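You operate a simulated robot arm through the tools that you are given. There is no shell and no other tool. Be economical: measure what you need, move in short steps, check, and stop when the job is done.

The job below is to be done with a simulated two-armed robot. You get a single attempt, and the scene is never put back.

JOB
Stand both rods up; thread the board's float marked highest on the yellow rod, the lowest on the blue.

The check looks at the end state, three seconds after you hand in, the way a careful person would. Anything else that was tipped, shoved, dropped, spilled or broken makes it a failure.

ROBOT AND FRAMES
Two 7-joint arms with fingered hands on one trunk, on a base that drives. Base frame: it is fixed to the floor where the robot stands at the start and does not move with it; the origin is under the middle of the robot, x ahead of it, y to its left, z up. Units: m, degrees, N and s.
The left shoulder is at the start at [0.07, 0.162, 1.386], the right one opposite. With the tool pointing down near the work surface each hand reaches from about 0.1 to 0.74 m from the robot's upright axis, wherever it stands, measured 20 degrees to its own side. Places, roughly: blue rod [0.7, -0.8, 0.8]; blue slider [0.7, -0.5, 0.8]; cracked float (8x8x8 cm) [0.5, -0.8, 0.8]; lever on the blue slider [0.8, -0.5, 0.9]; lever on the yellow slider [0.8, -0.4, 0.9]; rope lever [0.9, -1.1, 1.1]; yellow rod [0.7, -0.1, 0.8]; yellow slider [0.7, -0.4, 0.8]. Payload 4 kg a hand.
The TCP of each hand is the grasp point between the finger pads, 0.026 m short of the fingertips. In the tool frame z runs along the fingers and y along their closing line. The gripper opens to 0.132 m. The gripper's body begins 0.073 m behind the TCP. The gripper is a hand of 4 fingers: y runs from the thumb to the fingers, the wrist lies at [0, 0, -0.224] in the tool frame, and closing takes about 1.5 s.
Orientation is told as [roll, pitch, yaw] about the base's x, y, z axes, in that order, counted from this pose: with the fingers straight down and closing along the base's y, the tool's x points along the base's -x, its y along +y and its z along -z.

CONTROLS
- The arms move only by the tool send_rows. It takes "left_series", "right_series" or both (then of equal length, played together; a hand with none holds still); each is a list of rows, each a list of 6 numbers: the shift along the base's x, y, z in units of 100 mm (1.0 is 100 mm), then the turn, a rotation vector about the base's x, y, z in units of 60 degrees (1.0 is 60 degrees). In form: [[x, y, z, wx, wy, wz], ...]. A call has 1 to 10 rows; each row is the pose to reach, as a shift and turn from the pose commanded when the call began. "left_grip" and "right_grip" are, for a hand that has rows, the finger opening in cm, from 0 to 13.2, set as the call begins (left out, the last holds). A call with a number of a shift or a turn outside -1 to 1 is refused whole. Rows are played at 5 a second. More than 0.05 m and 8.6 degrees between two rows, or a gripper value outside its range, and nothing of the call is played. A pose out of reach is approached as far as the arm can. The call stops where the force on the tool passes 40 N (or 10 N more than at its start, if that is more) or the arm is blocked; 0.2 s more then pass. Each finger travels about 0.045 m/s and halts on what it meets, pressing with about 26 N; the grip force reading is that of the motor and also rises with nothing between the fingers. The clock runs only during rows and for 0.2 s after the last one: add rows that repeat a pose to give the fingers time. The reply holds the time, the measured pose of the TCP, the force on the tool along the base axes, the opening and the grip force, in the units named above and with some noise, with the torque about the TCP (base axes, N m) and any sound that the robot's microphone picked up.
- Cameras (640 x 400 px; columns grow to the right, rows downward): "scene" is now at [0.1267, -0.0442, 1.6112]; the picture's right is [-0.49, -0.87, 0.00], its down [-0.52, 0.29, -0.80] and it looks along [0.70, -0.40, -0.60] (base axes); focal length 247 px, centre (320, 200). "left" rides on the left gripper at [-0.073, 0.006, -0.094] in its tool frame; the picture's right is [-0.08, -1.00, 0.00], its down [0.79, -0.06, -0.62] and it looks along [0.61, -0.05, 0.79] (tool axes); focal length 230 px, centre (320, 200). "right" rides on the right gripper at [0.073, 0.006, -0.094] in its tool frame; the picture's right is [-0.08, 1.00, 0.00], its down [-0.78, -0.06, -0.62] and it looks along [-0.61, -0.05, 0.79] (tool axes); focal length 230 px, centre (320, 200). There is no depth. A picture from a camera that has moved, and an enlarged one, comes with that camera's place and axes in the base frame and with its lens.
- get_image(camera): a new picture of that camera. The clock stands still meanwhile.
- slide_trunk(by): slides the trunk up (or, below 0, down) by that many m; the arms and the scene camera ride with it, the base frame stays. It gives what a move gives, with no picture.
- drive_base(legs): drives the robot by 1 to 6 legs, each [ahead, left, turn to the left] in m, m and degrees, along the robot's own axes; the way and the turn of a leg run together, so that a leg with both is an arc; at most 1.5 m and 180 degrees a leg. The arms and the cameras ride along, it lands a little off, and it stops where it bumps. It gives what a move gives.
- finger_targets(finger1, finger2, finger3, thumb_bend, hand): sets how far each is bent, from 0 (flat) to 100 (curled in); at 30 the hand is open as for a grip, at 70 the pads meet at the TCP. One left out holds its place. A second passes; each finger stops where it meets its share of the squeeze, and holds until it gets a number again. A gripper value or a shape takes the hand back. It gives what a move gives, with no picture; readings hold the bend of each and the force on the fingers (four entries, about 0 where the hand has none), thumb and palm.
- hand_shape(shape, hand): the hand has 4 fingers and takes this shape, open, in about a second: jaw (thumb against the fingers, like two jaws); tri (thumb and two fingers); tip (a fingertip pinch); poke (one finger out to press); point (the index stretched); flat (the hand flat); cup (the hand cupped); fist (a fist). The gripper value then closes the fingers along that shape, each until it touches; the sizes above hold for jaw. It gives what a move gives, with no picture.
- turn_head(pan, tilt): turns the head with the scene camera to pan (to the left, within 86 degrees either way) and tilt (down, from -29 to 69), counted from straight ahead of the robot. It gives what a move gives.
- close_up(camera, box): a new picture of the part [left, top, right, bottom] of that camera's present view, enlarged. The clock stands still meanwhile.
- job_done(): hands the job in; it is judged then, once.

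Go step by step. Nothing tells you exact positions but the pictures and the camera data: compare them with the known pose of the tool, close in by small moves and look again before you grip or let go. The budget is 120 turns and 88 pictures, counting those below and the enlarged ones. Unless the task says otherwise, let go and move clear before handing in, and close with one line.

The tools are called after ">>>" as name(argument=value, ...) on one line, values as JSON. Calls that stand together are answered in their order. send_rows: Moves the arms, as the interface text tells. Its arguments: {"type":"object","properties":{"left_series":{"type":"array"},"left_grip":{"type":"number"},"right_series":{"type":"array"},"right_grip":{"type":"number"}},"required":[]} The other tools are called the same way: slide_trunk (by) slides the trunk up or down; hand_shape (shape, hand) gives the hand a shape; finger_targets (finger1, finger2, finger3, thumb_bend, hand) moves the fingers one by one; drive_base (legs) drives the base; turn_head (pan, tilt) turns the head that bears the scene camera; get_image (camera) takes a picture; close_up (camera, box) takes an enlarged picture of a part of a camera's view; job_done () hands the job in.

At the start:

```text
time: 0.0
left_ee_pos: [0.4081, -0.036, 1.4299]
left_tool_rot: [0.0, 0.1, 0.0]
left_contact_force: [0.1, 0.1, -0.2]
left_wrist_torque: [0.03, 0.02, -0.01]
left_finger_gap: 0.1317
left_finger_force: 0.2
left_shape: jaw
left_bend: [30.0, 30.0, 30.0, 30.0]
left_finger forces: [0.0, 0.1, 0.0, 0.0, 0.0, 0.0]
right_ee_pos: [0.3739, -0.5571, 1.4057]
right_tool_rot: [0.0, 0.0, 0.0]
right_contact_force: [0.2, -0.2, 1.1]
right_wrist_torque: [0.02, 0.03, -0.01]
right_finger_gap: 0.132
right_finger_force: 0.1
right_shape: jaw
right_bend: [30.0, 30.0, 30.0, 30.0]
right_finger forces: [0.0, 0.0, 0.1, 0.0, 0.0, 0.0]
trunk travel left (down, up): [-0.865, 0.075]
robot x, y, heading: [-0.0014, -0.0004, -0.0]
head pan, tilt: [-29.6, 36.6]
```

scene: 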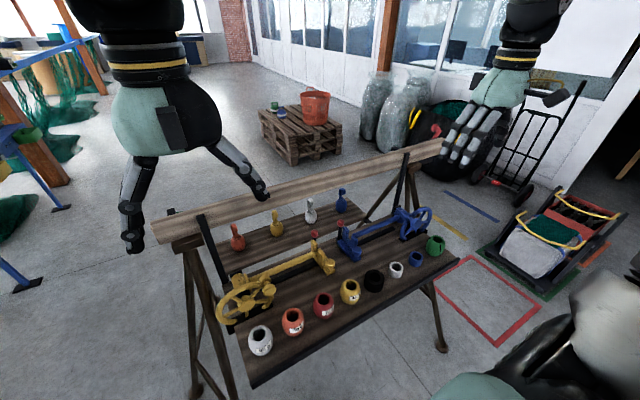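
right: 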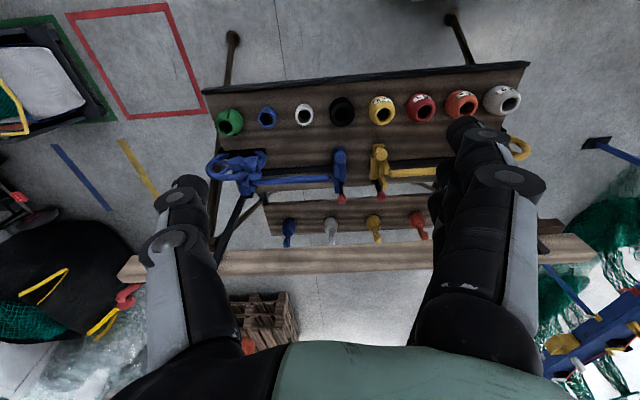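
left: 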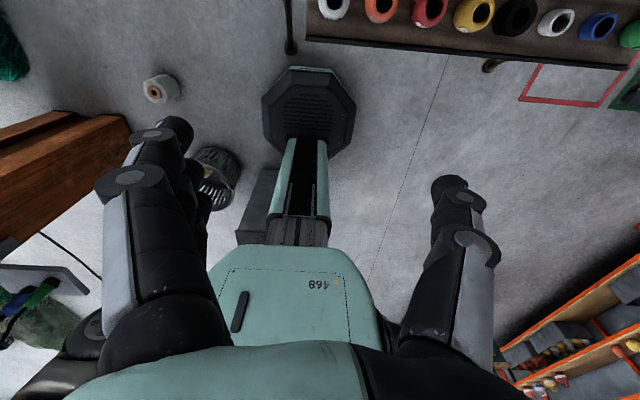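

I see a bench with a row of floats along its near edge, two rod mechanisms (yellow left, blue right), and a back shelf with bottle-like items. I'll look closer to read the marks and understand the mechanisms.

>>> close_up(camera="scene", box=[210, 220, 460, 376])

>>> close_up(camera="right", box=[200, 60, 540, 272])

```text
2.56 times, centred on (335, 298) of scene
camera zoom: at [0.1267, -0.0442, 1.6112], right [-0.49, -0.87, 0.0], down [-0.52, 0.29, -0.8], along [0.7, -0.4, -0.6], focal length 633 px, centre (282, -51)
```

zoom: 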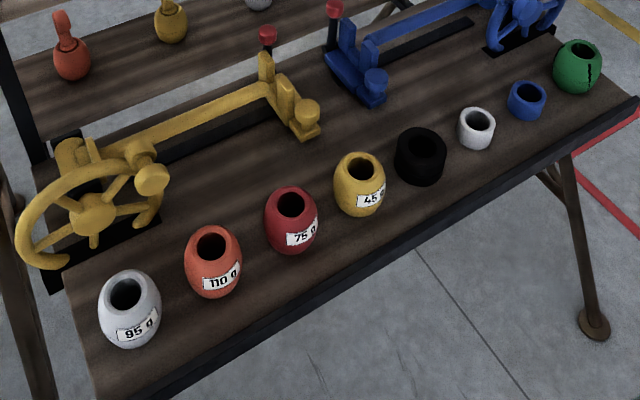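

```text
1.88 times, centred on (370, 166) of right
camera zoom: at [0.3007, -0.5497, 1.5003], right [0.08, 1.0, 0.0], down [0.78, -0.06, 0.62], along [0.61, -0.05, -0.79], focal length 433 px, centre (226, 264)
```

zoom: 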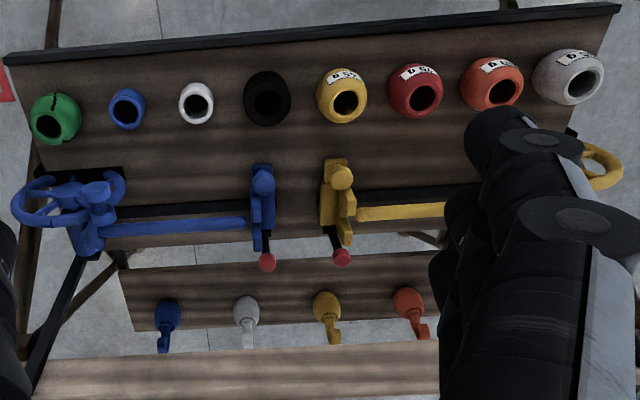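

The board's marked floats read 95 (white), 110 (orange), 75 (red), 45 (yellow); I should check the others for marks too. Before driving right I'll look at the floor there, and at the shelf area.

>>> turn_head(pan=-80, tilt=45)

>>> get_image(camera="scene")

>>> close_up(camera="right", box=[200, 130, 360, 230])

```text
time: 1.2
left_ee_pos: [0.4077, -0.0347, 1.4304]
left_tool_rot: [-0.1, 0.0, 0.1]
left_contact_force: [-0.5, 0.4, 1.3]
left_wrist_torque: [-0.04, 0.0, -0.02]
left_finger_gap: 0.1322
left_finger_force: 0.1
left_shape: jaw
left_bend: [30.0, 30.0, 30.0, 30.0]
left_finger forces: [0.0, 0.1, 0.0, 0.0, 0.0, 0.0]
right_ee_pos: [0.3733, -0.5571, 1.4065]
right_tool_rot: [0.0, 0.0, 0.0]
right_contact_force: [-0.9, -0.1, 0.5]
right_wrist_torque: [0.03, -0.01, -0.01]
right_finger_gap: 0.1319
right_finger_force: 0.1
right_shape: jaw
right_bend: [30.0, 30.0, 30.0, 30.0]
right_finger forces: [0.0, 0.0, 0.0, 0.1, 0.0, 0.1]
trunk travel left (down, up): [-0.865, 0.075]
robot x, y, heading: [-0.0002, 0.0015, 0.3]
head pan, tilt: [-80.0, 45.0]
```

```text
82 pictures are left
camera scene: at [0.0651, -0.0812, 1.5988], right [-0.98, -0.17, 0.0], down [-0.12, 0.7, -0.71], along [0.12, -0.7, -0.71], focal length 247 px, centre (320, 200)
```

scene: 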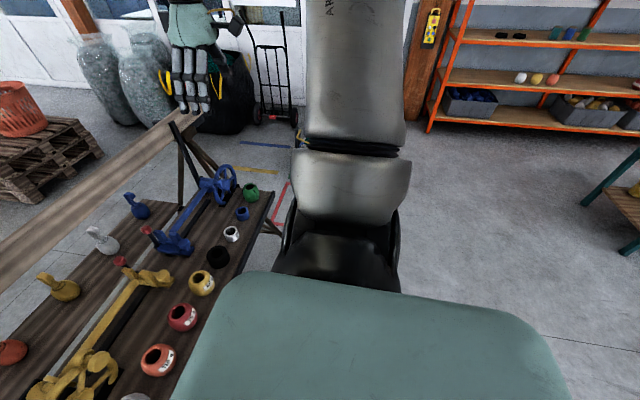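

```text
4.00 times, centred on (280, 180) of right
camera zoom: at [0.3007, -0.5498, 1.5003], right [0.08, 1.0, 0.0], down [0.78, -0.06, 0.62], along [0.61, -0.05, -0.79], focal length 920 px, centre (480, 280)
```

zoom: 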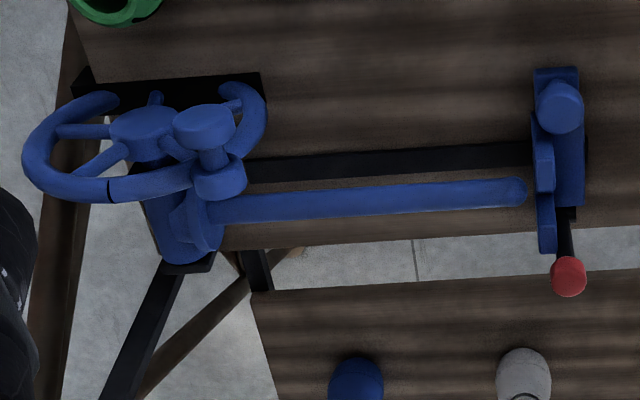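

The floor to the right looks free. I'll drive right in front of the bench centre and then study the mechanisms.

>>> drive_base(legs=[[0, -0.45, 0]])

>>> turn_head(pan=0, tilt=50)

>>> get_image(camera="scene")

>>> get_image(camera="left")

```text
time: 3.9
left_ee_pos: [0.4084, -0.482, 1.4301]
left_tool_rot: [-0.1, 0.1, 0.0]
left_contact_force: [0.6, -0.4, -0.2]
left_wrist_torque: [-0.03, 0.0, 0.0]
left_finger_gap: 0.1317
left_finger_force: 0.2
left_shape: jaw
left_bend: [30.0, 30.0, 30.0, 30.0]
left_finger forces: [0.1, 0.0, 0.0, 0.0, 0.0, 0.0]
right_ee_pos: [0.3731, -1.0039, 1.4073]
right_tool_rot: [-0.1, 0.0, -0.1]
right_contact_force: [-0.5, 0.9, 0.6]
right_wrist_torque: [0.0, 0.02, 0.02]
right_finger_gap: 0.132
right_finger_force: 0.1
right_shape: jaw
right_bend: [30.0, 30.0, 30.0, 30.0]
right_finger forces: [0.1, 0.0, 0.0, 0.0, 0.0, 0.0]
trunk travel left (down, up): [-0.865, 0.075]
robot x, y, heading: [0.0014, -0.4469, -0.1]
head pan, tilt: [-80.0, 45.0]
```

```text
time: 5.4
left_ee_pos: [0.4076, -0.4849, 1.4288]
left_tool_rot: [-0.1, 0.1, 0.0]
left_contact_force: [0.5, -0.1, 0.6]
left_wrist_torque: [-0.01, -0.03, 0.03]
left_finger_gap: 0.1316
left_finger_force: 0.0
left_shape: jaw
left_bend: [30.0, 30.0, 30.0, 30.0]
left_finger forces: [0.0, 0.1, 0.0, 0.0, 0.1, 0.0]
right_ee_pos: [0.3737, -1.0049, 1.4057]
right_tool_rot: [0.0, 0.0, 0.0]
right_contact_force: [0.5, -0.8, 0.2]
right_wrist_torque: [0.03, 0.0, 0.0]
right_finger_gap: 0.1317
right_finger_force: 0.2
right_shape: jaw
right_bend: [30.0, 30.0, 30.0, 30.0]
right_finger forces: [0.0, 0.1, 0.1, 0.0, 0.0, 0.1]
trunk travel left (down, up): [-0.865, 0.075]
robot x, y, heading: [0.0011, -0.4492, -0.2]
head pan, tilt: [0.0, 50.0]
```

```text
80 pictures are left
camera scene: at [0.1278, -0.4507, 1.5919], right [0.0, -1.0, 0.0], down [-0.77, 0.0, -0.64], along [0.64, 0.0, -0.77], focal length 247 px, centre (320, 200)
```

scene: 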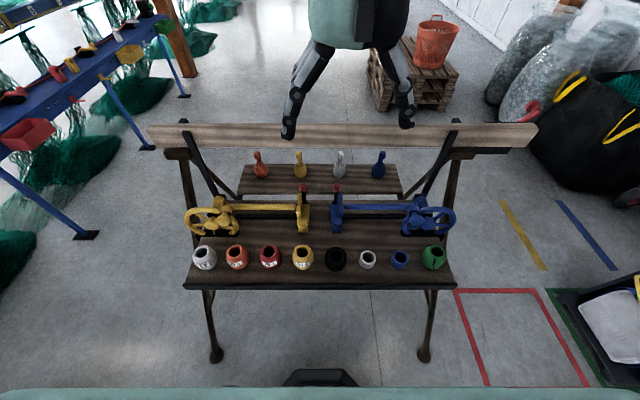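

```text
79 pictures are left
camera left: at [0.4815, -0.4794, 1.5229], right [0.08, -1.0, 0.0], down [-0.78, -0.06, 0.62], along [-0.62, -0.05, -0.79], focal length 230 px, centre (320, 200)
```

left: 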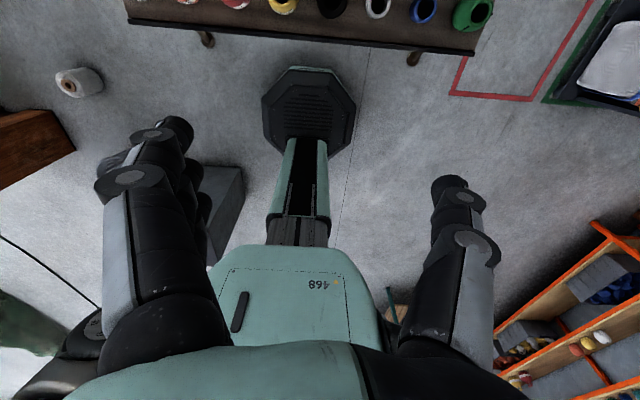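

Now centred. I'll zoom on the mechanisms.

>>> close_up(camera="scene", box=[175, 175, 325, 269])

>>> close_up(camera="scene", box=[315, 175, 465, 269])

```text
4.26 times, centred on (250, 222) of scene
camera zoom: at [0.1278, -0.4507, 1.5919], right [0.0, -1.0, 0.0], down [-0.77, 0.0, -0.64], along [0.64, 0.0, -0.77], focal length 1052 px, centre (618, 106)
```

zoom: 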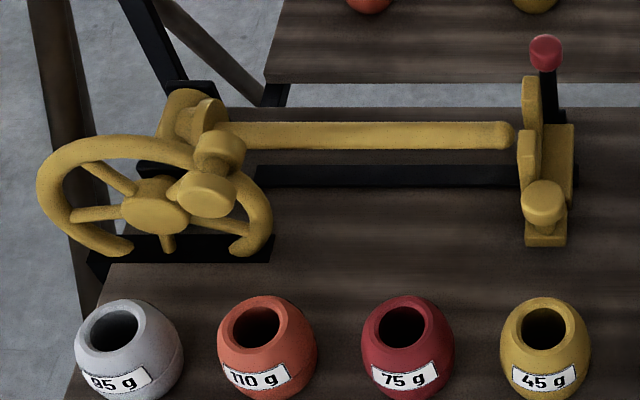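

```text
4.26 times, centred on (390, 222) of scene
camera zoom: at [0.1278, -0.4507, 1.5919], right [0.0, -1.0, 0.0], down [-0.77, 0.0, -0.64], along [0.64, 0.0, -0.77], focal length 1052 px, centre (22, 106)
```

zoom: 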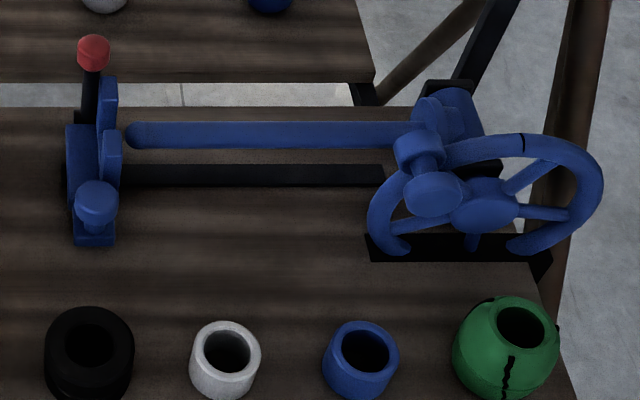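

The wheel's axis points toward me with a crank pin at the upper inner side; the slider looks like a fork on a rail with a lever. I bring the right hand's camera in for a closer look at the blue mechanism.

>>> send_rows(right_series=[[0.1, 0.32, -0.3, 0, 0, 0], [0.2, 0.64, -0.6, 0, 0, 0], [0.3, 0.96, -0.9, 0, 0, 0], [0.4, 1.0, -1.0, 0, 0, 0]])

>>> send_rows(right_series=[[0.1, 0.32, -0.3, 0, 0, 0], [0.2, 0.64, -0.6, 0, 0, 0], [0.3, 0.96, -0.9, 0, 0, 0], [0.4, 1.0, -1.0, 0, 0, 0]])

>>> get_image(camera="right")

```text
time: 6.4
left_ee_pos: [0.4086, -0.484, 1.4301]
left_tool_rot: [0.0, 0.0, 0.0]
left_contact_force: [0.2, -0.2, -0.2]
left_wrist_torque: [0.01, 0.02, 0.0]
left_finger_gap: 0.1316
left_finger_force: 0.0
left_shape: jaw
left_bend: [30.0, 30.0, 30.0, 30.0]
left_finger forces: [0.0, 0.0, 0.0, 0.1, 0.1, 0.1]
right_ee_pos: [0.416, -0.9051, 1.3073]
right_tool_rot: [0.0, 0.1, 0.0]
right_contact_force: [0.1, 0.2, -0.4]
right_wrist_torque: [-0.01, 0.02, 0.03]
right_finger_gap: 0.132
right_finger_force: 0.1
right_shape: jaw
right_bend: [30.0, 30.0, 30.0, 30.0]
right_finger forces: [0.1, 0.0, 0.0, 0.1, 0.1, 0.0]
trunk travel left (down, up): [-0.865, 0.075]
robot x, y, heading: [-0.0008, -0.4479, -0.1]
head pan, tilt: [0.0, 50.0]
```

```text
time: 7.4
left_ee_pos: [0.4082, -0.4847, 1.4305]
left_tool_rot: [0.1, 0.1, -0.1]
left_contact_force: [-0.5, -0.4, -0.4]
left_wrist_torque: [0.04, 0.0, -0.01]
left_finger_gap: 0.1319
left_finger_force: 0.1
left_shape: jaw
left_bend: [30.0, 30.0, 30.0, 30.0]
left_finger forces: [0.0, 0.0, 0.1, 0.0, 0.0, 0.1]
right_ee_pos: [0.4529, -0.8069, 1.2065]
right_tool_rot: [0.0, 0.0, 0.0]
right_contact_force: [0.5, 0.3, 0.9]
right_wrist_torque: [-0.02, 0.01, 0.0]
right_finger_gap: 0.1321
right_finger_force: 0.1
right_shape: jaw
right_bend: [30.0, 30.0, 30.0, 30.0]
right_finger forces: [0.0, 0.1, 0.0, 0.0, 0.1, 0.0]
trunk travel left (down, up): [-0.865, 0.075]
robot x, y, heading: [-0.0043, -0.4495, 0.2]
head pan, tilt: [0.0, 50.0]
```

```text
76 pictures are left
camera right: at [0.38, -0.8002, 1.3001], right [0.08, 1.0, 0.0], down [0.78, -0.06, 0.62], along [0.61, -0.05, -0.79], focal length 230 px, centre (320, 200)
```

right: 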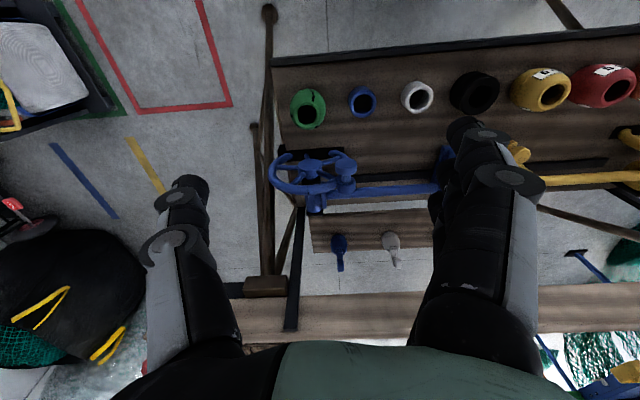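

I'll zoom on the blue wheel, and use the left hand camera (which looks backward) to see the sliders from behind.

>>> close_up(camera="right", box=[250, 110, 470, 248])

>>> send_rows(left_series=[[0.35, 0.1, -0.3, 0, 0, 0], [0.7, 0.2, -0.6, 0, 0, 0], [1.0, 0.3, -0.9, 0, 0, 0]])

>>> send_rows(left_series=[[0.35, 0.1, -0.3, 0, 0, 0], [0.7, 0.2, -0.6, 0, 0, 0], [1.0, 0.3, -0.9, 0, 0, 0]])

>>> send_rows(left_series=[[0.4, 0.0, -0.25, 0, 0, 0], [0.7, 0.0, -0.5, 0, 0, 0]])

>>> get_image(camera="left")

```text
2.90 times, centred on (360, 179) of right
camera zoom: at [0.38, -0.8002, 1.3001], right [0.08, 1.0, 0.0], down [0.78, -0.06, 0.62], along [0.61, -0.05, -0.79], focal length 667 px, centre (204, 261)
```

zoom: 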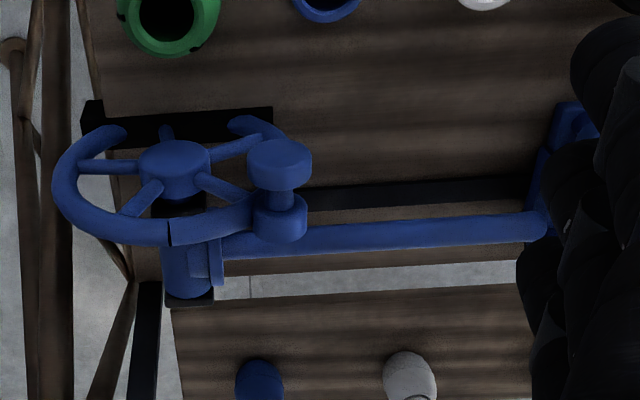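

```text
time: 8.2
left_ee_pos: [0.5103, -0.454, 1.3422]
left_tool_rot: [-0.1, 0.0, 0.0]
left_contact_force: [0.6, -0.3, 0.1]
left_wrist_torque: [-0.01, -0.01, 0.0]
left_finger_gap: 0.132
left_finger_force: 0.0
left_shape: jaw
left_bend: [30.0, 30.0, 30.0, 30.0]
left_finger forces: [0.1, 0.0, 0.0, 0.1, 0.0, 0.1]
right_ee_pos: [0.4544, -0.8071, 1.2058]
right_tool_rot: [0.0, 0.1, -0.1]
right_contact_force: [0.6, -0.2, 0.2]
right_wrist_torque: [0.0, 0.0, -0.01]
right_finger_gap: 0.1319
right_finger_force: 0.0
right_shape: jaw
right_bend: [30.0, 30.0, 30.0, 30.0]
right_finger forces: [0.0, 0.0, 0.1, 0.1, 0.0, 0.0]
trunk travel left (down, up): [-0.865, 0.075]
robot x, y, heading: [0.0004, -0.4471, 0.1]
head pan, tilt: [0.0, 50.0]
```

```text
time: 9.0
left_ee_pos: [0.6103, -0.4251, 1.2507]
left_tool_rot: [0.0, 0.0, 0.0]
left_contact_force: [0.1, 0.2, 0.6]
left_wrist_torque: [0.0, 0.03, 0.03]
left_finger_gap: 0.1316
left_finger_force: 0.1
left_shape: jaw
left_bend: [30.0, 30.0, 30.0, 30.0]
left_finger forces: [0.0, 0.0, 0.0, 0.1, 0.1, 0.1]
right_ee_pos: [0.4536, -0.8083, 1.2071]
right_tool_rot: [0.0, 0.0, 0.0]
right_contact_force: [0.0, 0.3, 0.0]
right_wrist_torque: [-0.03, 0.0, 0.02]
right_finger_gap: 0.132
right_finger_force: 0.0
right_shape: jaw
right_bend: [30.0, 30.0, 30.0, 30.0]
right_finger forces: [0.0, 0.0, 0.1, 0.0, 0.0, 0.1]
trunk travel left (down, up): [-0.865, 0.075]
robot x, y, heading: [0.0024, -0.448, 0.1]
head pan, tilt: [0.0, 50.0]
```

```text
time: 9.6
left_ee_pos: [0.6833, -0.4249, 1.1975]
left_tool_rot: [0.0, 0.3, 0.0]
left_contact_force: [0.8, -0.7, 0.3]
left_wrist_torque: [0.0, 0.02, 0.0]
left_finger_gap: 0.1317
left_finger_force: 0.0
left_shape: jaw
left_bend: [30.0, 30.0, 30.0, 30.0]
left_finger forces: [0.0, 0.0, 0.0, 0.0, 0.1, 0.0]
right_ee_pos: [0.4567, -0.8089, 1.2043]
right_tool_rot: [0.0, 0.3, 0.0]
right_contact_force: [0.8, -0.5, 0.1]
right_wrist_torque: [0.01, 0.05, -0.04]
right_finger_gap: 0.1318
right_finger_force: 0.0
right_shape: jaw
right_bend: [30.0, 30.0, 30.0, 30.0]
right_finger forces: [0.0, 0.0, 0.0, 0.0, 0.0, 0.0]
trunk travel left (down, up): [-0.865, 0.075]
robot x, y, heading: [-0.0006, -0.4468, 0.1]
head pan, tilt: [0.0, 50.0]
```

```text
74 pictures are left
camera left: at [0.7578, -0.4203, 1.2908], right [0.08, -1.0, 0.0], down [-0.78, -0.06, 0.62], along [-0.62, -0.05, -0.78], focal length 230 px, centre (320, 200)
```

left: 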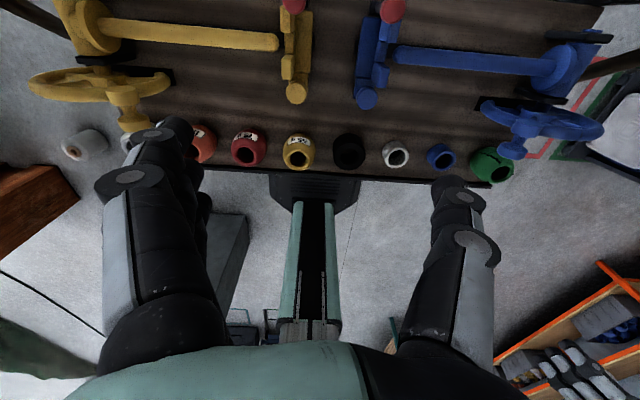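

>>> close_up(camera="left", box=[220, 0, 460, 150])

>>> close_up(camera="left", box=[440, 0, 640, 190])

```text
2.67 times, centred on (340, 75) of left
camera zoom: at [0.7578, -0.4203, 1.2908], right [0.08, -1.0, 0.0], down [-0.78, -0.06, 0.62], along [-0.62, -0.05, -0.78], focal length 614 px, centre (267, 533)
```

zoom: 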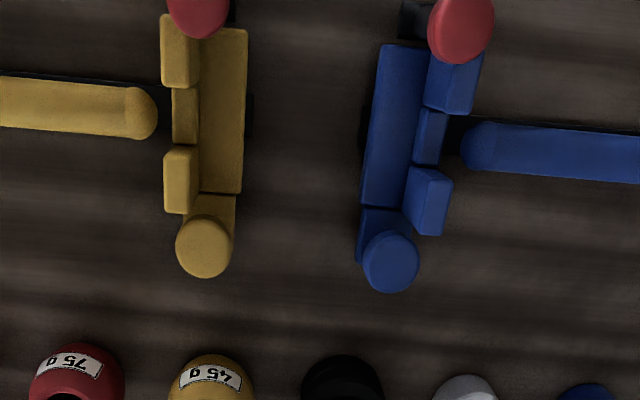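

```text
2.11 times, centred on (540, 95) of left
camera zoom: at [0.7578, -0.4203, 1.2908], right [0.08, -1.0, 0.0], down [-0.78, -0.06, 0.62], along [-0.62, -0.05, -0.78], focal length 484 px, centre (-143, 421)
```

zoom: 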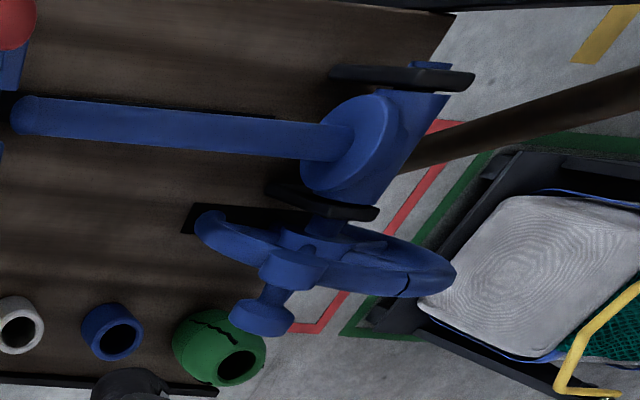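

The slider is a fork that opens toward its pivot, so I take it as: crank the wheel a quarter turn to stand the rod up, push the fork in to hold it, lock with the lever. The blue crank cap is at about (0.605, -0.77, 0.915); I bring the right hand above it.

>>> send_rows(right_series=[[0.4, 0.1, -0.2, 0, 0, 0], [0.8, 0.2, -0.45, 0, 0, 0], [1.0, 0.3, -0.75, 0, 0, 0], [1.0, 0.4, -1.0, 0, 0, 0]], right_grip=8)

>>> send_rows(right_series=[[0.3, 0, -0.4, 0, 0, 0], [0.48, 0, -0.75, 0, 0, 0], [0.48, 0, -0.75, 0, 0, 0]])

>>> get_image(camera="right")

>>> close_up(camera="scene", box=[315, 155, 475, 255])

```text
time: 10.6
left_ee_pos: [0.6782, -0.4258, 1.2017]
left_tool_rot: [0.1, 0.0, 0.0]
left_contact_force: [0.3, 1.1, -0.6]
left_wrist_torque: [-0.02, 0.01, 0.01]
left_finger_gap: 0.132
left_finger_force: 0.2
left_shape: jaw
left_bend: [30.0, 30.0, 30.0, 30.0]
left_finger forces: [0.0, 0.0, 0.0, 0.0, 0.1, 0.0]
right_ee_pos: [0.5547, -0.7668, 1.1049]
right_tool_rot: [0.0, 0.1, -0.1]
right_contact_force: [0.2, -0.5, 0.3]
right_wrist_torque: [0.02, 0.01, 0.0]
right_finger_gap: 0.0806
right_finger_force: 0.0
right_shape: jaw
right_bend: [71.0, 71.0, 71.0, 69.0]
right_finger forces: [0.0, 0.0, 0.0, 0.0, 0.0, 0.0]
trunk travel left (down, up): [-0.865, 0.075]
robot x, y, heading: [-0.0036, -0.4495, -0.0]
head pan, tilt: [0.0, 50.0]
```

```text
time: 11.4
left_ee_pos: [0.6785, -0.424, 1.2018]
left_tool_rot: [-0.1, 0.0, 0.0]
left_contact_force: [0.9, 0.0, 0.7]
left_wrist_torque: [0.01, -0.02, 0.02]
left_finger_gap: 0.1318
left_finger_force: 0.1
left_shape: jaw
left_bend: [30.0, 30.0, 30.0, 30.0]
left_finger forces: [0.0, 0.0, 0.0, 0.1, 0.1, 0.0]
right_ee_pos: [0.591, -0.7688, 1.0387]
right_tool_rot: [0.0, -0.2, -0.1]
right_contact_force: [0.0, -0.1, -0.9]
right_wrist_torque: [-0.04, -0.04, -0.01]
right_finger_gap: 0.0804
right_finger_force: 0.1
right_shape: jaw
right_bend: [71.0, 71.0, 71.0, 69.0]
right_finger forces: [0.0, 0.1, 0.0, 0.0, 0.0, 0.0]
right hand out of reach, approached as far as the arm can: row 2, 3
trunk travel left (down, up): [-0.865, 0.075]
robot x, y, heading: [-0.0005, -0.4504, -0.1]
head pan, tilt: [0.0, 50.0]
```

```text
71 pictures are left
camera right: at [0.5182, -0.7631, 1.1329], right [0.08, 1.0, 0.0], down [0.78, -0.06, 0.62], along [0.62, -0.05, -0.79], focal length 230 px, centre (320, 200)
```

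right: 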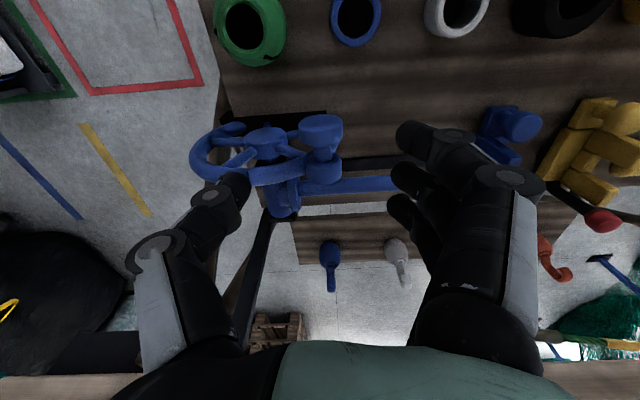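

```text
4.00 times, centred on (395, 205) of scene
camera zoom: at [0.1253, -0.4495, 1.5922], right [0.0, -1.0, 0.0], down [-0.77, 0.0, -0.64], along [0.64, 0.0, -0.77], focal length 989 px, centre (20, 180)
```

zoom: 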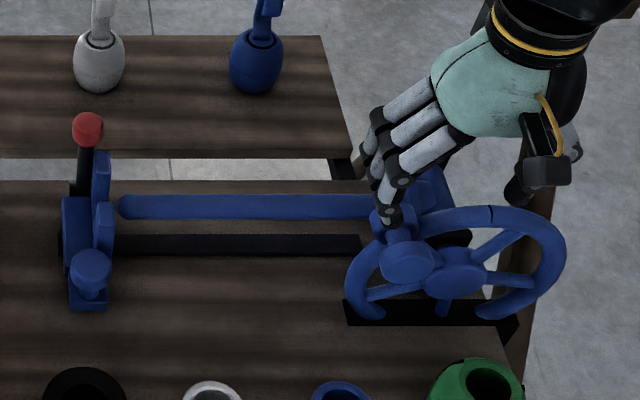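

The arm is at its reach limit, so I lift the right hand back a bit and move the base 0.1 m forward and 0.15 m right.

>>> send_rows(right_series=[[-0.3, 0, 0.3, 0, 0, 0], [-0.6, 0, 0.6, 0, 0, 0], [-0.9, 0, 0.9, 0, 0, 0]])

>>> drive_base(legs=[[0.1, -0.15, 0]])

>>> get_image(camera="scene")

```text
time: 12.2
left_ee_pos: [0.679, -0.4245, 1.2027]
left_tool_rot: [0.0, 0.0, 0.0]
left_contact_force: [0.3, 0.0, -0.2]
left_wrist_torque: [-0.01, 0.01, 0.03]
left_finger_gap: 0.132
left_finger_force: 0.1
left_shape: jaw
left_bend: [30.0, 30.0, 30.0, 30.0]
left_finger forces: [0.1, 0.1, 0.0, 0.0, 0.1, 0.0]
right_ee_pos: [0.4997, -0.7688, 1.1308]
right_tool_rot: [0.1, -0.1, 0.0]
right_contact_force: [-1.2, 0.1, -0.1]
right_wrist_torque: [0.0, 0.0, -0.01]
right_finger_gap: 0.0806
right_finger_force: 0.1
right_shape: jaw
right_bend: [71.0, 71.0, 71.0, 69.0]
right_finger forces: [0.1, 0.1, 0.0, 0.0, 0.0, 0.0]
trunk travel left (down, up): [-0.865, 0.075]
robot x, y, heading: [0.0034, -0.4518, -0.1]
head pan, tilt: [0.0, 50.0]
```

```text
time: 13.7
left_ee_pos: [0.7773, -0.5675, 1.2018]
left_tool_rot: [-0.2, 0.0, 0.3]
left_contact_force: [-0.3, 0.1, -0.3]
left_wrist_torque: [-0.04, -0.03, -0.01]
left_finger_gap: 0.1321
left_finger_force: 0.0
left_shape: jaw
left_bend: [30.0, 30.0, 30.0, 30.0]
left_finger forces: [0.0, 0.0, 0.0, 0.1, 0.1, 0.1]
right_ee_pos: [0.5989, -0.914, 1.132]
right_tool_rot: [0.0, -0.1, 0.2]
right_contact_force: [0.0, 0.3, 1.0]
right_wrist_torque: [-0.03, -0.03, -0.01]
right_finger_gap: 0.0804
right_finger_force: 0.1
right_shape: jaw
right_bend: [71.0, 71.0, 71.0, 69.0]
right_finger forces: [0.1, 0.0, 0.0, 0.0, 0.0, 0.0]
trunk travel left (down, up): [-0.865, 0.075]
robot x, y, heading: [0.0951, -0.5968, 0.5]
head pan, tilt: [0.0, 50.0]
```

```text
69 pictures are left
camera scene: at [0.2236, -0.5936, 1.5922], right [0.0, -1.0, 0.0], down [-0.77, 0.0, -0.64], along [0.64, 0.0, -0.77], focal length 247 px, centre (320, 200)
```

scene: 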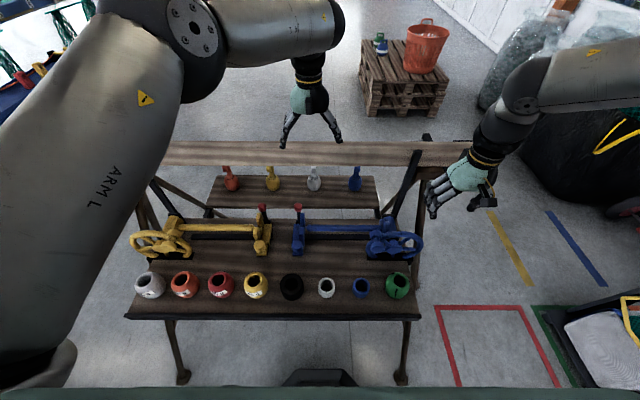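

Now I move over the blue crank cap and come down with the fingers either side.

>>> send_rows(right_series=[[0, 0.4, 0, 0, 0, 0], [0, 0.8, 0, 0, 0, 0], [0, 1.0, -0.2, 0, 0, 0], [0, 1.0, -0.6, 0, 0, 0]])

>>> send_rows(right_series=[[0, 0.42, -0.1, 0, 0, 0], [0, 0.42, -0.4, 0, 0, 0], [0, 0.42, -0.4, 0, 0, 0]])

>>> get_image(camera="right")

>>> close_up(camera="scene", box=[280, 170, 480, 295])

```text
time: 14.7
left_ee_pos: [0.7795, -0.5715, 1.2006]
left_tool_rot: [0.0, 0.0, 0.1]
left_contact_force: [0.8, -0.7, -0.2]
left_wrist_torque: [0.03, 0.01, 0.02]
left_finger_gap: 0.132
left_finger_force: 0.1
left_shape: jaw
left_bend: [30.0, 30.0, 30.0, 30.0]
left_finger forces: [0.0, 0.1, 0.0, 0.0, 0.0, 0.0]
right_ee_pos: [0.6016, -0.8179, 1.0702]
right_tool_rot: [0.1, 0.1, 0.1]
right_contact_force: [-0.6, 0.5, 0.5]
right_wrist_torque: [0.0, -0.05, 0.02]
right_finger_gap: 0.0806
right_finger_force: 0.1
right_shape: jaw
right_bend: [71.0, 71.0, 71.0, 69.0]
right_finger forces: [0.0, 0.0, 0.1, 0.1, 0.1, 0.1]
trunk travel left (down, up): [-0.865, 0.075]
robot x, y, heading: [0.0975, -0.5964, 0.2]
head pan, tilt: [0.0, 50.0]
```

```text
time: 15.5
left_ee_pos: [0.7773, -0.5696, 1.202]
left_tool_rot: [0.0, 0.0, 0.1]
left_contact_force: [1.0, 0.3, -0.4]
left_wrist_torque: [0.01, -0.03, 0.02]
left_finger_gap: 0.1318
left_finger_force: 0.1
left_shape: jaw
left_bend: [30.0, 30.0, 30.0, 30.0]
left_finger forces: [0.1, 0.1, 0.1, 0.0, 0.0, 0.1]
right_ee_pos: [0.5892, -0.7927, 1.0448]
right_tool_rot: [0.1, -0.1, 0.1]
right_contact_force: [0.5, 0.3, 0.4]
right_wrist_torque: [0.01, -0.01, 0.04]
right_finger_gap: 0.0804
right_finger_force: 0.0
right_shape: jaw
right_bend: [71.0, 71.0, 71.0, 69.0]
right_finger forces: [0.1, 0.0, 0.0, 0.0, 0.1, 0.0]
right hand out of reach, approached as far as the arm can: row 1, 2, 3
trunk travel left (down, up): [-0.865, 0.075]
robot x, y, heading: [0.0982, -0.5941, 0.3]
head pan, tilt: [0.0, 50.0]
```

```text
68 pictures are left
camera right: at [0.5158, -0.7868, 1.1397], right [0.07, 1.0, 0.0], down [0.78, -0.06, 0.62], along [0.62, -0.04, -0.79], focal length 230 px, centre (320, 200)
```

right: 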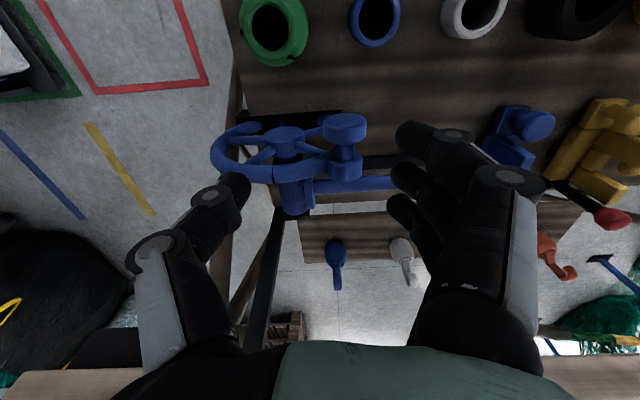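

```text
3.20 times, centred on (380, 232) of scene
camera zoom: at [0.2255, -0.5971, 1.592], right [0.0, -1.0, 0.0], down [-0.77, 0.0, -0.64], along [0.64, 0.0, -0.77], focal length 791 px, centre (128, 96)
```

zoom: 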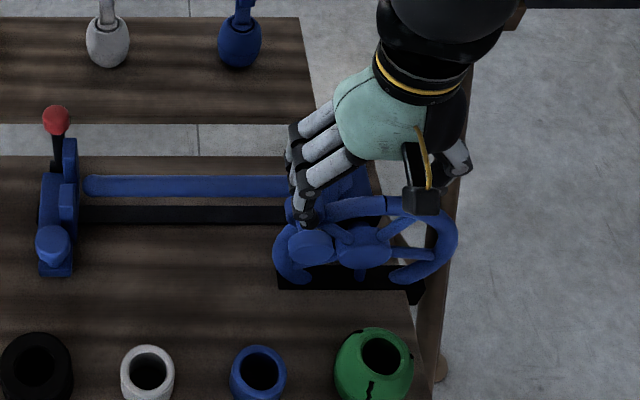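

Reach fails downward rather than outward (both times near z 1.04), so I raise the hands and lower the trunk instead.

>>> send_rows(right_series=[[0, 0, 0.4, 0, 0, 0], [0, 0, 0.8, 0, 0, 0], [0, 0, 1.0, 0, 0, 0]], left_series=[[-0.3, 0, 0.3, 0, 0, 0], [-0.6, 0, 0.6, 0, 0, 0], [-0.9, 0, 0.9, 0, 0, 0]])

>>> send_rows(right_series=[[0, 0, 0.4, 0, 0, 0], [0, 0, 0.8, 0, 0, 0], [0, 0, 1.0, 0, 0, 0]], left_series=[[-0.2, 0, 0.4, 0, 0, 0], [-0.4, 0, 0.8, 0, 0, 0], [-0.6, 0, 1.0, 0, 0, 0]])

>>> slide_trunk(by=-0.25)

>>> send_rows(right_series=[[0, 0.2, 0, 0, 0, 0], [0, 0.2, 0, 0, 0, 0]])

```text
time: 16.3
left_ee_pos: [0.6856, -0.5695, 1.2921]
left_tool_rot: [0.0, 0.0, 0.2]
left_contact_force: [-0.5, 1.5, 0.7]
left_wrist_torque: [-0.01, -0.01, 0.0]
left_finger_gap: 0.1319
left_finger_force: 0.0
left_shape: jaw
left_bend: [30.0, 30.0, 30.0, 30.0]
left_finger forces: [0.0, 0.0, 0.0, 0.1, 0.0, 0.1]
right_ee_pos: [0.5885, -0.794, 1.1453]
right_tool_rot: [0.1, -0.1, 0.1]
right_contact_force: [0.1, -0.6, 0.0]
right_wrist_torque: [0.0, -0.01, 0.02]
right_finger_gap: 0.0805
right_finger_force: 0.1
right_shape: jaw
right_bend: [71.0, 71.0, 71.0, 69.0]
right_finger forces: [0.0, 0.0, 0.0, 0.1, 0.1, 0.0]
trunk travel left (down, up): [-0.865, 0.075]
robot x, y, heading: [0.0966, -0.5984, 0.3]
head pan, tilt: [0.0, 50.0]
```

```text
time: 17.1
left_ee_pos: [0.627, -0.5689, 1.3912]
left_tool_rot: [0.0, 0.0, 0.2]
left_contact_force: [-1.0, -0.3, -0.6]
left_wrist_torque: [0.0, -0.03, -0.04]
left_finger_gap: 0.1319
left_finger_force: 0.0
left_shape: jaw
left_bend: [30.0, 30.0, 30.0, 30.0]
left_finger forces: [0.0, 0.0, 0.0, 0.0, 0.1, 0.0]
right_ee_pos: [0.5882, -0.794, 1.2437]
right_tool_rot: [0.0, 0.0, 0.1]
right_contact_force: [0.1, -0.9, 0.1]
right_wrist_torque: [-0.02, 0.0, 0.02]
right_finger_gap: 0.0805
right_finger_force: 0.1
right_shape: jaw
right_bend: [71.0, 71.0, 71.0, 69.0]
right_finger forces: [0.0, 0.0, 0.0, 0.1, 0.0, 0.0]
trunk travel left (down, up): [-0.865, 0.075]
robot x, y, heading: [0.0982, -0.5963, -0.1]
head pan, tilt: [0.0, 50.0]
```

```text
time: 19.7
left_ee_pos: [0.6268, -0.5702, 1.1405]
left_tool_rot: [-0.1, 0.1, 0.3]
left_contact_force: [0.4, 0.2, 0.1]
left_wrist_torque: [-0.01, 0.0, -0.01]
left_finger_gap: 0.1321
left_finger_force: 0.1
left_shape: jaw
left_bend: [30.0, 30.0, 30.0, 30.0]
left_finger forces: [0.0, 0.1, 0.0, 0.0, 0.0, 0.0]
right_ee_pos: [0.5897, -0.7947, 0.995]
right_tool_rot: [0.0, 0.0, 0.2]
right_contact_force: [0.1, -0.6, 0.1]
right_wrist_torque: [0.02, -0.03, 0.03]
right_finger_gap: 0.0805
right_finger_force: 0.1
right_shape: jaw
right_bend: [71.0, 71.0, 71.0, 69.0]
right_finger forces: [0.0, 0.1, 0.1, 0.0, 0.0, 0.0]
trunk travel left (down, up): [-0.615, 0.325]
robot x, y, heading: [0.0924, -0.6002, 0.2]
head pan, tilt: [0.0, 50.0]
```

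```text
time: 20.3
left_ee_pos: [0.6287, -0.5697, 1.1403]
left_tool_rot: [0.0, 0.0, 0.1]
left_contact_force: [-0.2, 0.7, -0.1]
left_wrist_torque: [0.0, -0.02, 0.01]
left_finger_gap: 0.1317
left_finger_force: 0.1
left_shape: jaw
left_bend: [30.0, 30.0, 30.0, 30.0]
left_finger forces: [0.1, 0.0, 0.1, 0.0, 0.0, 0.1]
right_ee_pos: [0.589, -0.7736, 0.9924]
right_tool_rot: [0.0, 0.1, 0.2]
right_contact_force: [0.9, 0.2, 0.8]
right_wrist_torque: [-0.01, -0.01, 0.0]
right_finger_gap: 0.0804
right_finger_force: 0.0
right_shape: jaw
right_bend: [71.0, 71.0, 71.0, 69.0]
right_finger forces: [0.1, 0.0, 0.0, 0.0, 0.1, 0.0]
trunk travel left (down, up): [-0.615, 0.325]
robot x, y, heading: [0.0982, -0.5981, 0.2]
head pan, tilt: [0.0, 50.0]
```

That works. I check alignment before the final descent onto the crank cap.

>>> get_image(camera="right")

>>> get_image(camera="scene")

```text
66 pictures are left
camera right: at [0.5155, -0.7669, 1.0877], right [0.07, 1.0, 0.0], down [0.78, -0.06, 0.62], along [0.62, -0.05, -0.79], focal length 230 px, centre (320, 200)
```

right: 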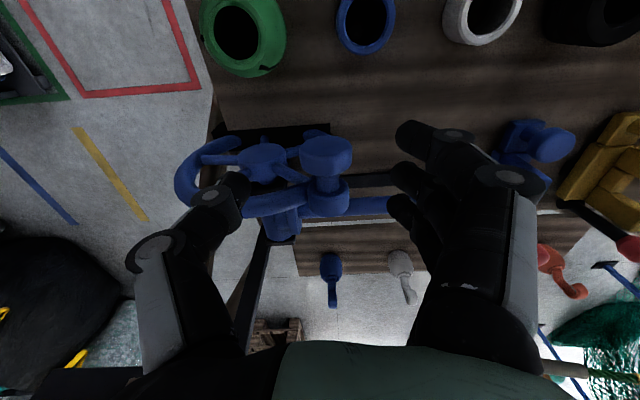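

```text
65 pictures are left
camera scene: at [0.2254, -0.5976, 1.342], right [0.0, -1.0, 0.0], down [-0.77, 0.0, -0.64], along [0.64, 0.0, -0.77], focal length 247 px, centre (320, 200)
```

scene: 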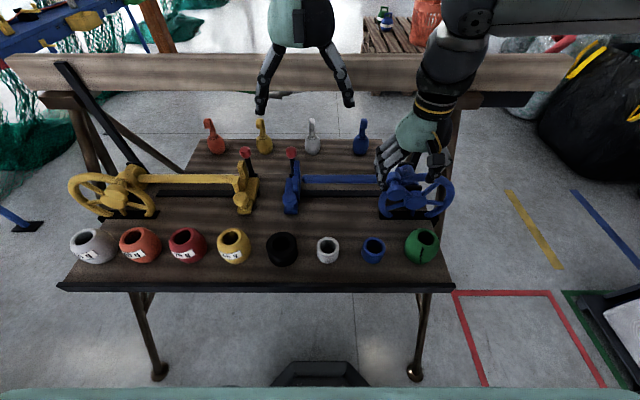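

Cap is centred between thumb and fingers. I descend to z≈0.918 and close on it.

>>> send_rows(right_series=[[0.05, 0.02, -0.3, 0, 0, 0], [0.1, 0.03, -0.55, 0, 0, 0], [0.12, 0.03, -0.74, 0, 0, 0]])

>>> send_rows(right_series=[[0, 0, 0, 0, 0, 0], [0, 0, 0, 0, 0, 0], [0, 0, 0, 0, 0, 0], [0, 0, 0, 0, 0, 0], [0, 0, 0, 0, 0, 0], [0, 0, 0, 0, 0, 0]], right_grip=3.5)

>>> get_image(camera="right")

```text
time: 21.1
left_ee_pos: [0.6283, -0.5693, 1.1391]
left_tool_rot: [0.0, 0.1, 0.4]
left_contact_force: [0.1, 0.3, -0.7]
left_wrist_torque: [0.02, 0.01, 0.03]
left_finger_gap: 0.1322
left_finger_force: 0.0
left_shape: jaw
left_bend: [30.0, 30.0, 30.0, 30.0]
left_finger forces: [0.0, 0.0, 0.1, 0.0, 0.0, 0.0]
right_ee_pos: [0.6023, -0.7702, 0.9178]
right_tool_rot: [-0.1, 0.1, 0.1]
right_contact_force: [-0.1, -0.7, 0.3]
right_wrist_torque: [-0.01, -0.03, 0.0]
right_finger_gap: 0.0803
right_finger_force: 0.1
right_shape: jaw
right_bend: [71.0, 71.0, 71.0, 69.0]
right_finger forces: [0.0, 0.0, 0.0, 0.1, 0.0, 0.0]
trunk travel left (down, up): [-0.615, 0.325]
robot x, y, heading: [0.0981, -0.5968, 0.2]
head pan, tilt: [0.0, 50.0]
```

```text
time: 22.5
left_ee_pos: [0.6282, -0.569, 1.1399]
left_tool_rot: [0.0, 0.1, 0.4]
left_contact_force: [0.3, -0.1, 0.2]
left_wrist_torque: [-0.03, 0.02, 0.04]
left_finger_gap: 0.1318
left_finger_force: 0.0
left_shape: jaw
left_bend: [30.0, 30.0, 30.0, 30.0]
left_finger forces: [0.0, 0.0, 0.0, 0.0, 0.1, 0.0]
right_ee_pos: [0.6018, -0.7705, 0.9197]
right_tool_rot: [0.0, 0.0, 0.3]
right_contact_force: [-0.3, 0.1, -0.1]
right_wrist_torque: [0.0, 0.01, 0.02]
right_finger_gap: 0.0355
right_finger_force: 0.0
right_shape: jaw
right_bend: [73.0, 73.0, 73.0, 70.0]
right_finger forces: [0.0, 0.0, 0.0, 0.0, 0.0, 0.0]
trunk travel left (down, up): [-0.615, 0.325]
robot x, y, heading: [0.0978, -0.5942, 0.3]
head pan, tilt: [0.0, 50.0]
```

```text
64 pictures are left
camera right: at [0.5287, -0.7634, 1.0136], right [0.07, 1.0, 0.0], down [0.78, -0.06, 0.62], along [0.62, -0.05, -0.79], focal length 230 px, centre (320, 200)
```

right: 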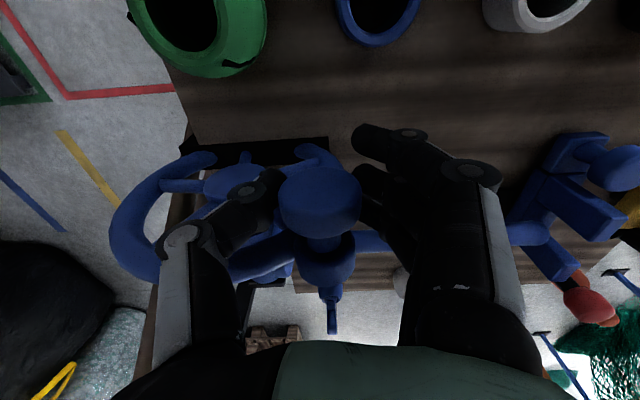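

Not touching yet at a 3.5 cm reading; I close further.

>>> send_rows(right_series=[[0, 0, 0, 0, 0, 0], [0, 0, 0, 0, 0, 0], [0, 0, 0, 0, 0, 0], [0, 0, 0, 0, 0, 0], [0, 0, 0, 0, 0, 0]], right_grip=1.5)

>>> get_image(camera="right")

```text
time: 23.7
left_ee_pos: [0.6288, -0.5713, 1.1401]
left_tool_rot: [0.1, 0.0, 0.2]
left_contact_force: [-0.5, -0.7, -0.5]
left_wrist_torque: [0.02, -0.02, 0.05]
left_finger_gap: 0.1321
left_finger_force: 0.0
left_shape: jaw
left_bend: [30.0, 30.0, 30.0, 30.0]
left_finger forces: [0.0, 0.0, 0.0, 0.0, 0.0, 0.0]
right_ee_pos: [0.6012, -0.7723, 0.9182]
right_tool_rot: [-0.1, 0.1, 0.1]
right_contact_force: [-1.9, -6.3, -7.9]
right_wrist_torque: [-0.04, 0.07, 0.23]
right_finger_gap: 0.01
right_finger_force: 26.5
right_shape: jaw
right_bend: [68.0, 73.0, 67.0, 72.0]
right_finger forces: [0.1, 7.4, 8.2, 0.0, 23.4, 0.0]
trunk travel left (down, up): [-0.615, 0.325]
robot x, y, heading: [0.1008, -0.5961, 0.2]
head pan, tilt: [0.0, 50.0]
```

```text
63 pictures are left
camera right: at [0.5286, -0.7651, 1.0124], right [0.07, 1.0, 0.0], down [0.79, -0.06, 0.61], along [0.61, -0.05, -0.79], focal length 230 px, centre (320, 200)
```

right: 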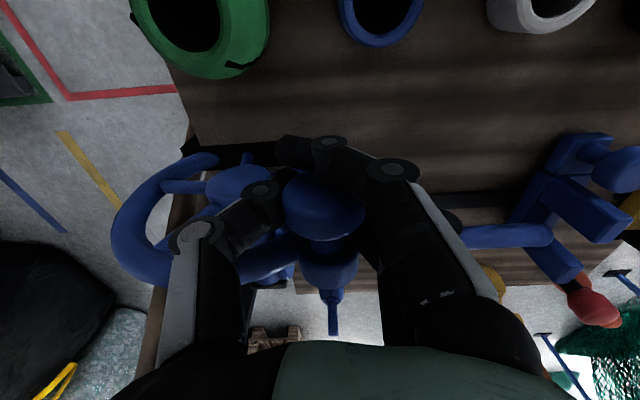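

The handle is gripped (thumb and two fingers in contact). I start cranking along the arc, first 30°, hand orientation fixed.

>>> send_rows(right_series=[[0, -0.07, 0.09, 0, 0, 0], [0, -0.149, 0.17, 0, 0, 0], [0, -0.24, 0.24, 0, 0, 0], [0, -0.337, 0.295, 0, 0, 0]])

>>> get_image(camera="scene")

```text
time: 24.5
left_ee_pos: [0.6309, -0.5716, 1.1395]
left_tool_rot: [0.1, 0.2, 0.2]
left_contact_force: [-0.4, 0.3, 0.3]
left_wrist_torque: [0.04, 0.05, 0.0]
left_finger_gap: 0.1317
left_finger_force: 0.1
left_shape: jaw
left_bend: [30.0, 30.0, 30.0, 30.0]
left_finger forces: [0.0, 0.1, 0.0, 0.0, 0.1, 0.1]
right_ee_pos: [0.6001, -0.798, 0.9341]
right_tool_rot: [-0.3, 0.9, 0.1]
right_contact_force: [3.2, -9.4, -25.7]
right_wrist_torque: [0.27, 0.09, 0.21]
right_finger_gap: 0.0062
right_finger_force: 26.3
right_shape: jaw
right_bend: [68.0, 73.0, 68.0, 72.0]
right_finger forces: [0.1, 6.1, 6.2, 0.0, 27.6, 0.0]
trunk travel left (down, up): [-0.615, 0.325]
robot x, y, heading: [0.097, -0.595, 0.3]
head pan, tilt: [0.0, 50.0]
stopped in row 4 (right hand): the force on the tool passed its limit at 42 N (the readings are from after the stop); the commanded pose is now the measured one
```

```text
62 pictures are left
camera scene: at [0.2295, -0.6001, 1.3416], right [0.0, -1.0, 0.0], down [-0.77, 0.0, -0.64], along [0.64, 0.0, -0.77], focal length 247 px, centre (320, 200)
```

scene: 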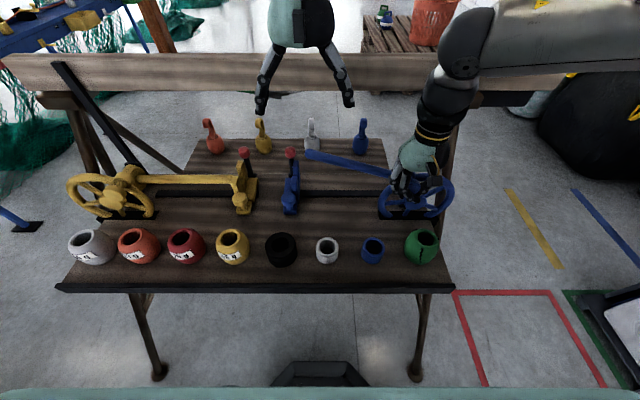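

The rod is rising with the wheel, about 1:1. I continue the arc, lower in z to keep the force down.

>>> send_rows(right_series=[[0, -0.08, 0.05, 0, 0, 0], [0, -0.16, 0.1, 0, 0, 0], [0, -0.26, 0.13, 0, 0, 0], [0, -0.37, 0.15, 0, 0, 0]])

```text
time: 24.9
left_ee_pos: [0.631, -0.5713, 1.1383]
left_tool_rot: [0.1, 0.2, 0.2]
left_contact_force: [-0.2, 0.4, 0.7]
left_wrist_torque: [0.02, -0.01, 0.0]
left_finger_gap: 0.1316
left_finger_force: 0.1
left_shape: jaw
left_bend: [30.0, 30.0, 30.0, 30.0]
left_finger forces: [0.0, 0.1, 0.0, 0.0, 0.1, 0.0]
right_ee_pos: [0.6002, -0.8056, 0.9366]
right_tool_rot: [-0.4, 1.2, 0.1]
right_contact_force: [8.3, -9.3, -28.2]
right_wrist_torque: [0.25, 0.06, 0.25]
right_finger_gap: 0.0058
right_finger_force: 26.0
right_shape: jaw
right_bend: [68.0, 73.0, 69.0, 72.0]
right_finger forces: [0.1, 6.4, 5.4, 0.1, 26.6, 0.0]
trunk travel left (down, up): [-0.615, 0.325]
robot x, y, heading: [0.0979, -0.5976, 0.2]
head pan, tilt: [0.0, 50.0]
stopped in row 2 (right hand): the force on the tool passed its limit at 43 N (the readings are from after the stop); the commanded pose is now the measured one
```

Upward pull is too high; I ease down slightly and push more sideways.

>>> send_rows(right_series=[[0, -0.04, -0.04, 0, 0, 0], [0, -0.1, -0.04, 0, 0, 0], [0, -0.18, -0.02, 0, 0, 0], [0, -0.26, 0.0, 0, 0, 0]])

>>> get_image(camera="right")

```text
time: 25.9
left_ee_pos: [0.6287, -0.5693, 1.1387]
left_tool_rot: [0.0, 0.2, 0.2]
left_contact_force: [0.1, 0.3, 0.9]
left_wrist_torque: [-0.01, -0.02, 0.01]
left_finger_gap: 0.1316
left_finger_force: 0.1
left_shape: jaw
left_bend: [30.0, 30.0, 30.0, 30.0]
left_finger forces: [0.1, 0.0, 0.1, 0.0, 0.1, 0.1]
right_ee_pos: [0.5995, -0.8268, 0.9389]
right_tool_rot: [-0.2, 1.0, 0.4]
right_contact_force: [5.6, 4.8, -24.5]
right_wrist_torque: [0.33, -0.01, 0.26]
right_finger_gap: 0.0038
right_finger_force: 25.9
right_shape: jaw
right_bend: [68.0, 73.0, 69.0, 73.0]
right_finger forces: [0.0, 5.2, 7.1, 0.1, 20.6, 0.1]
trunk travel left (down, up): [-0.615, 0.325]
robot x, y, heading: [0.0974, -0.5972, 0.4]
head pan, tilt: [0.0, 50.0]
```

```text
61 pictures are left
camera right: at [0.5287, -0.8205, 1.0344], right [0.07, 1.0, -0.01], down [0.8, -0.05, 0.6], along [0.6, -0.05, -0.8], focal length 230 px, centre (320, 200)
```

right: 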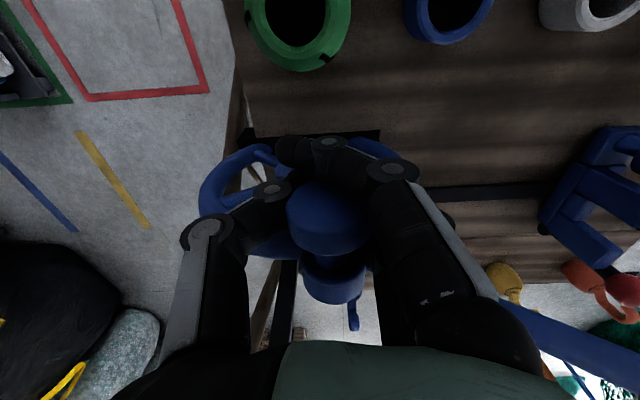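

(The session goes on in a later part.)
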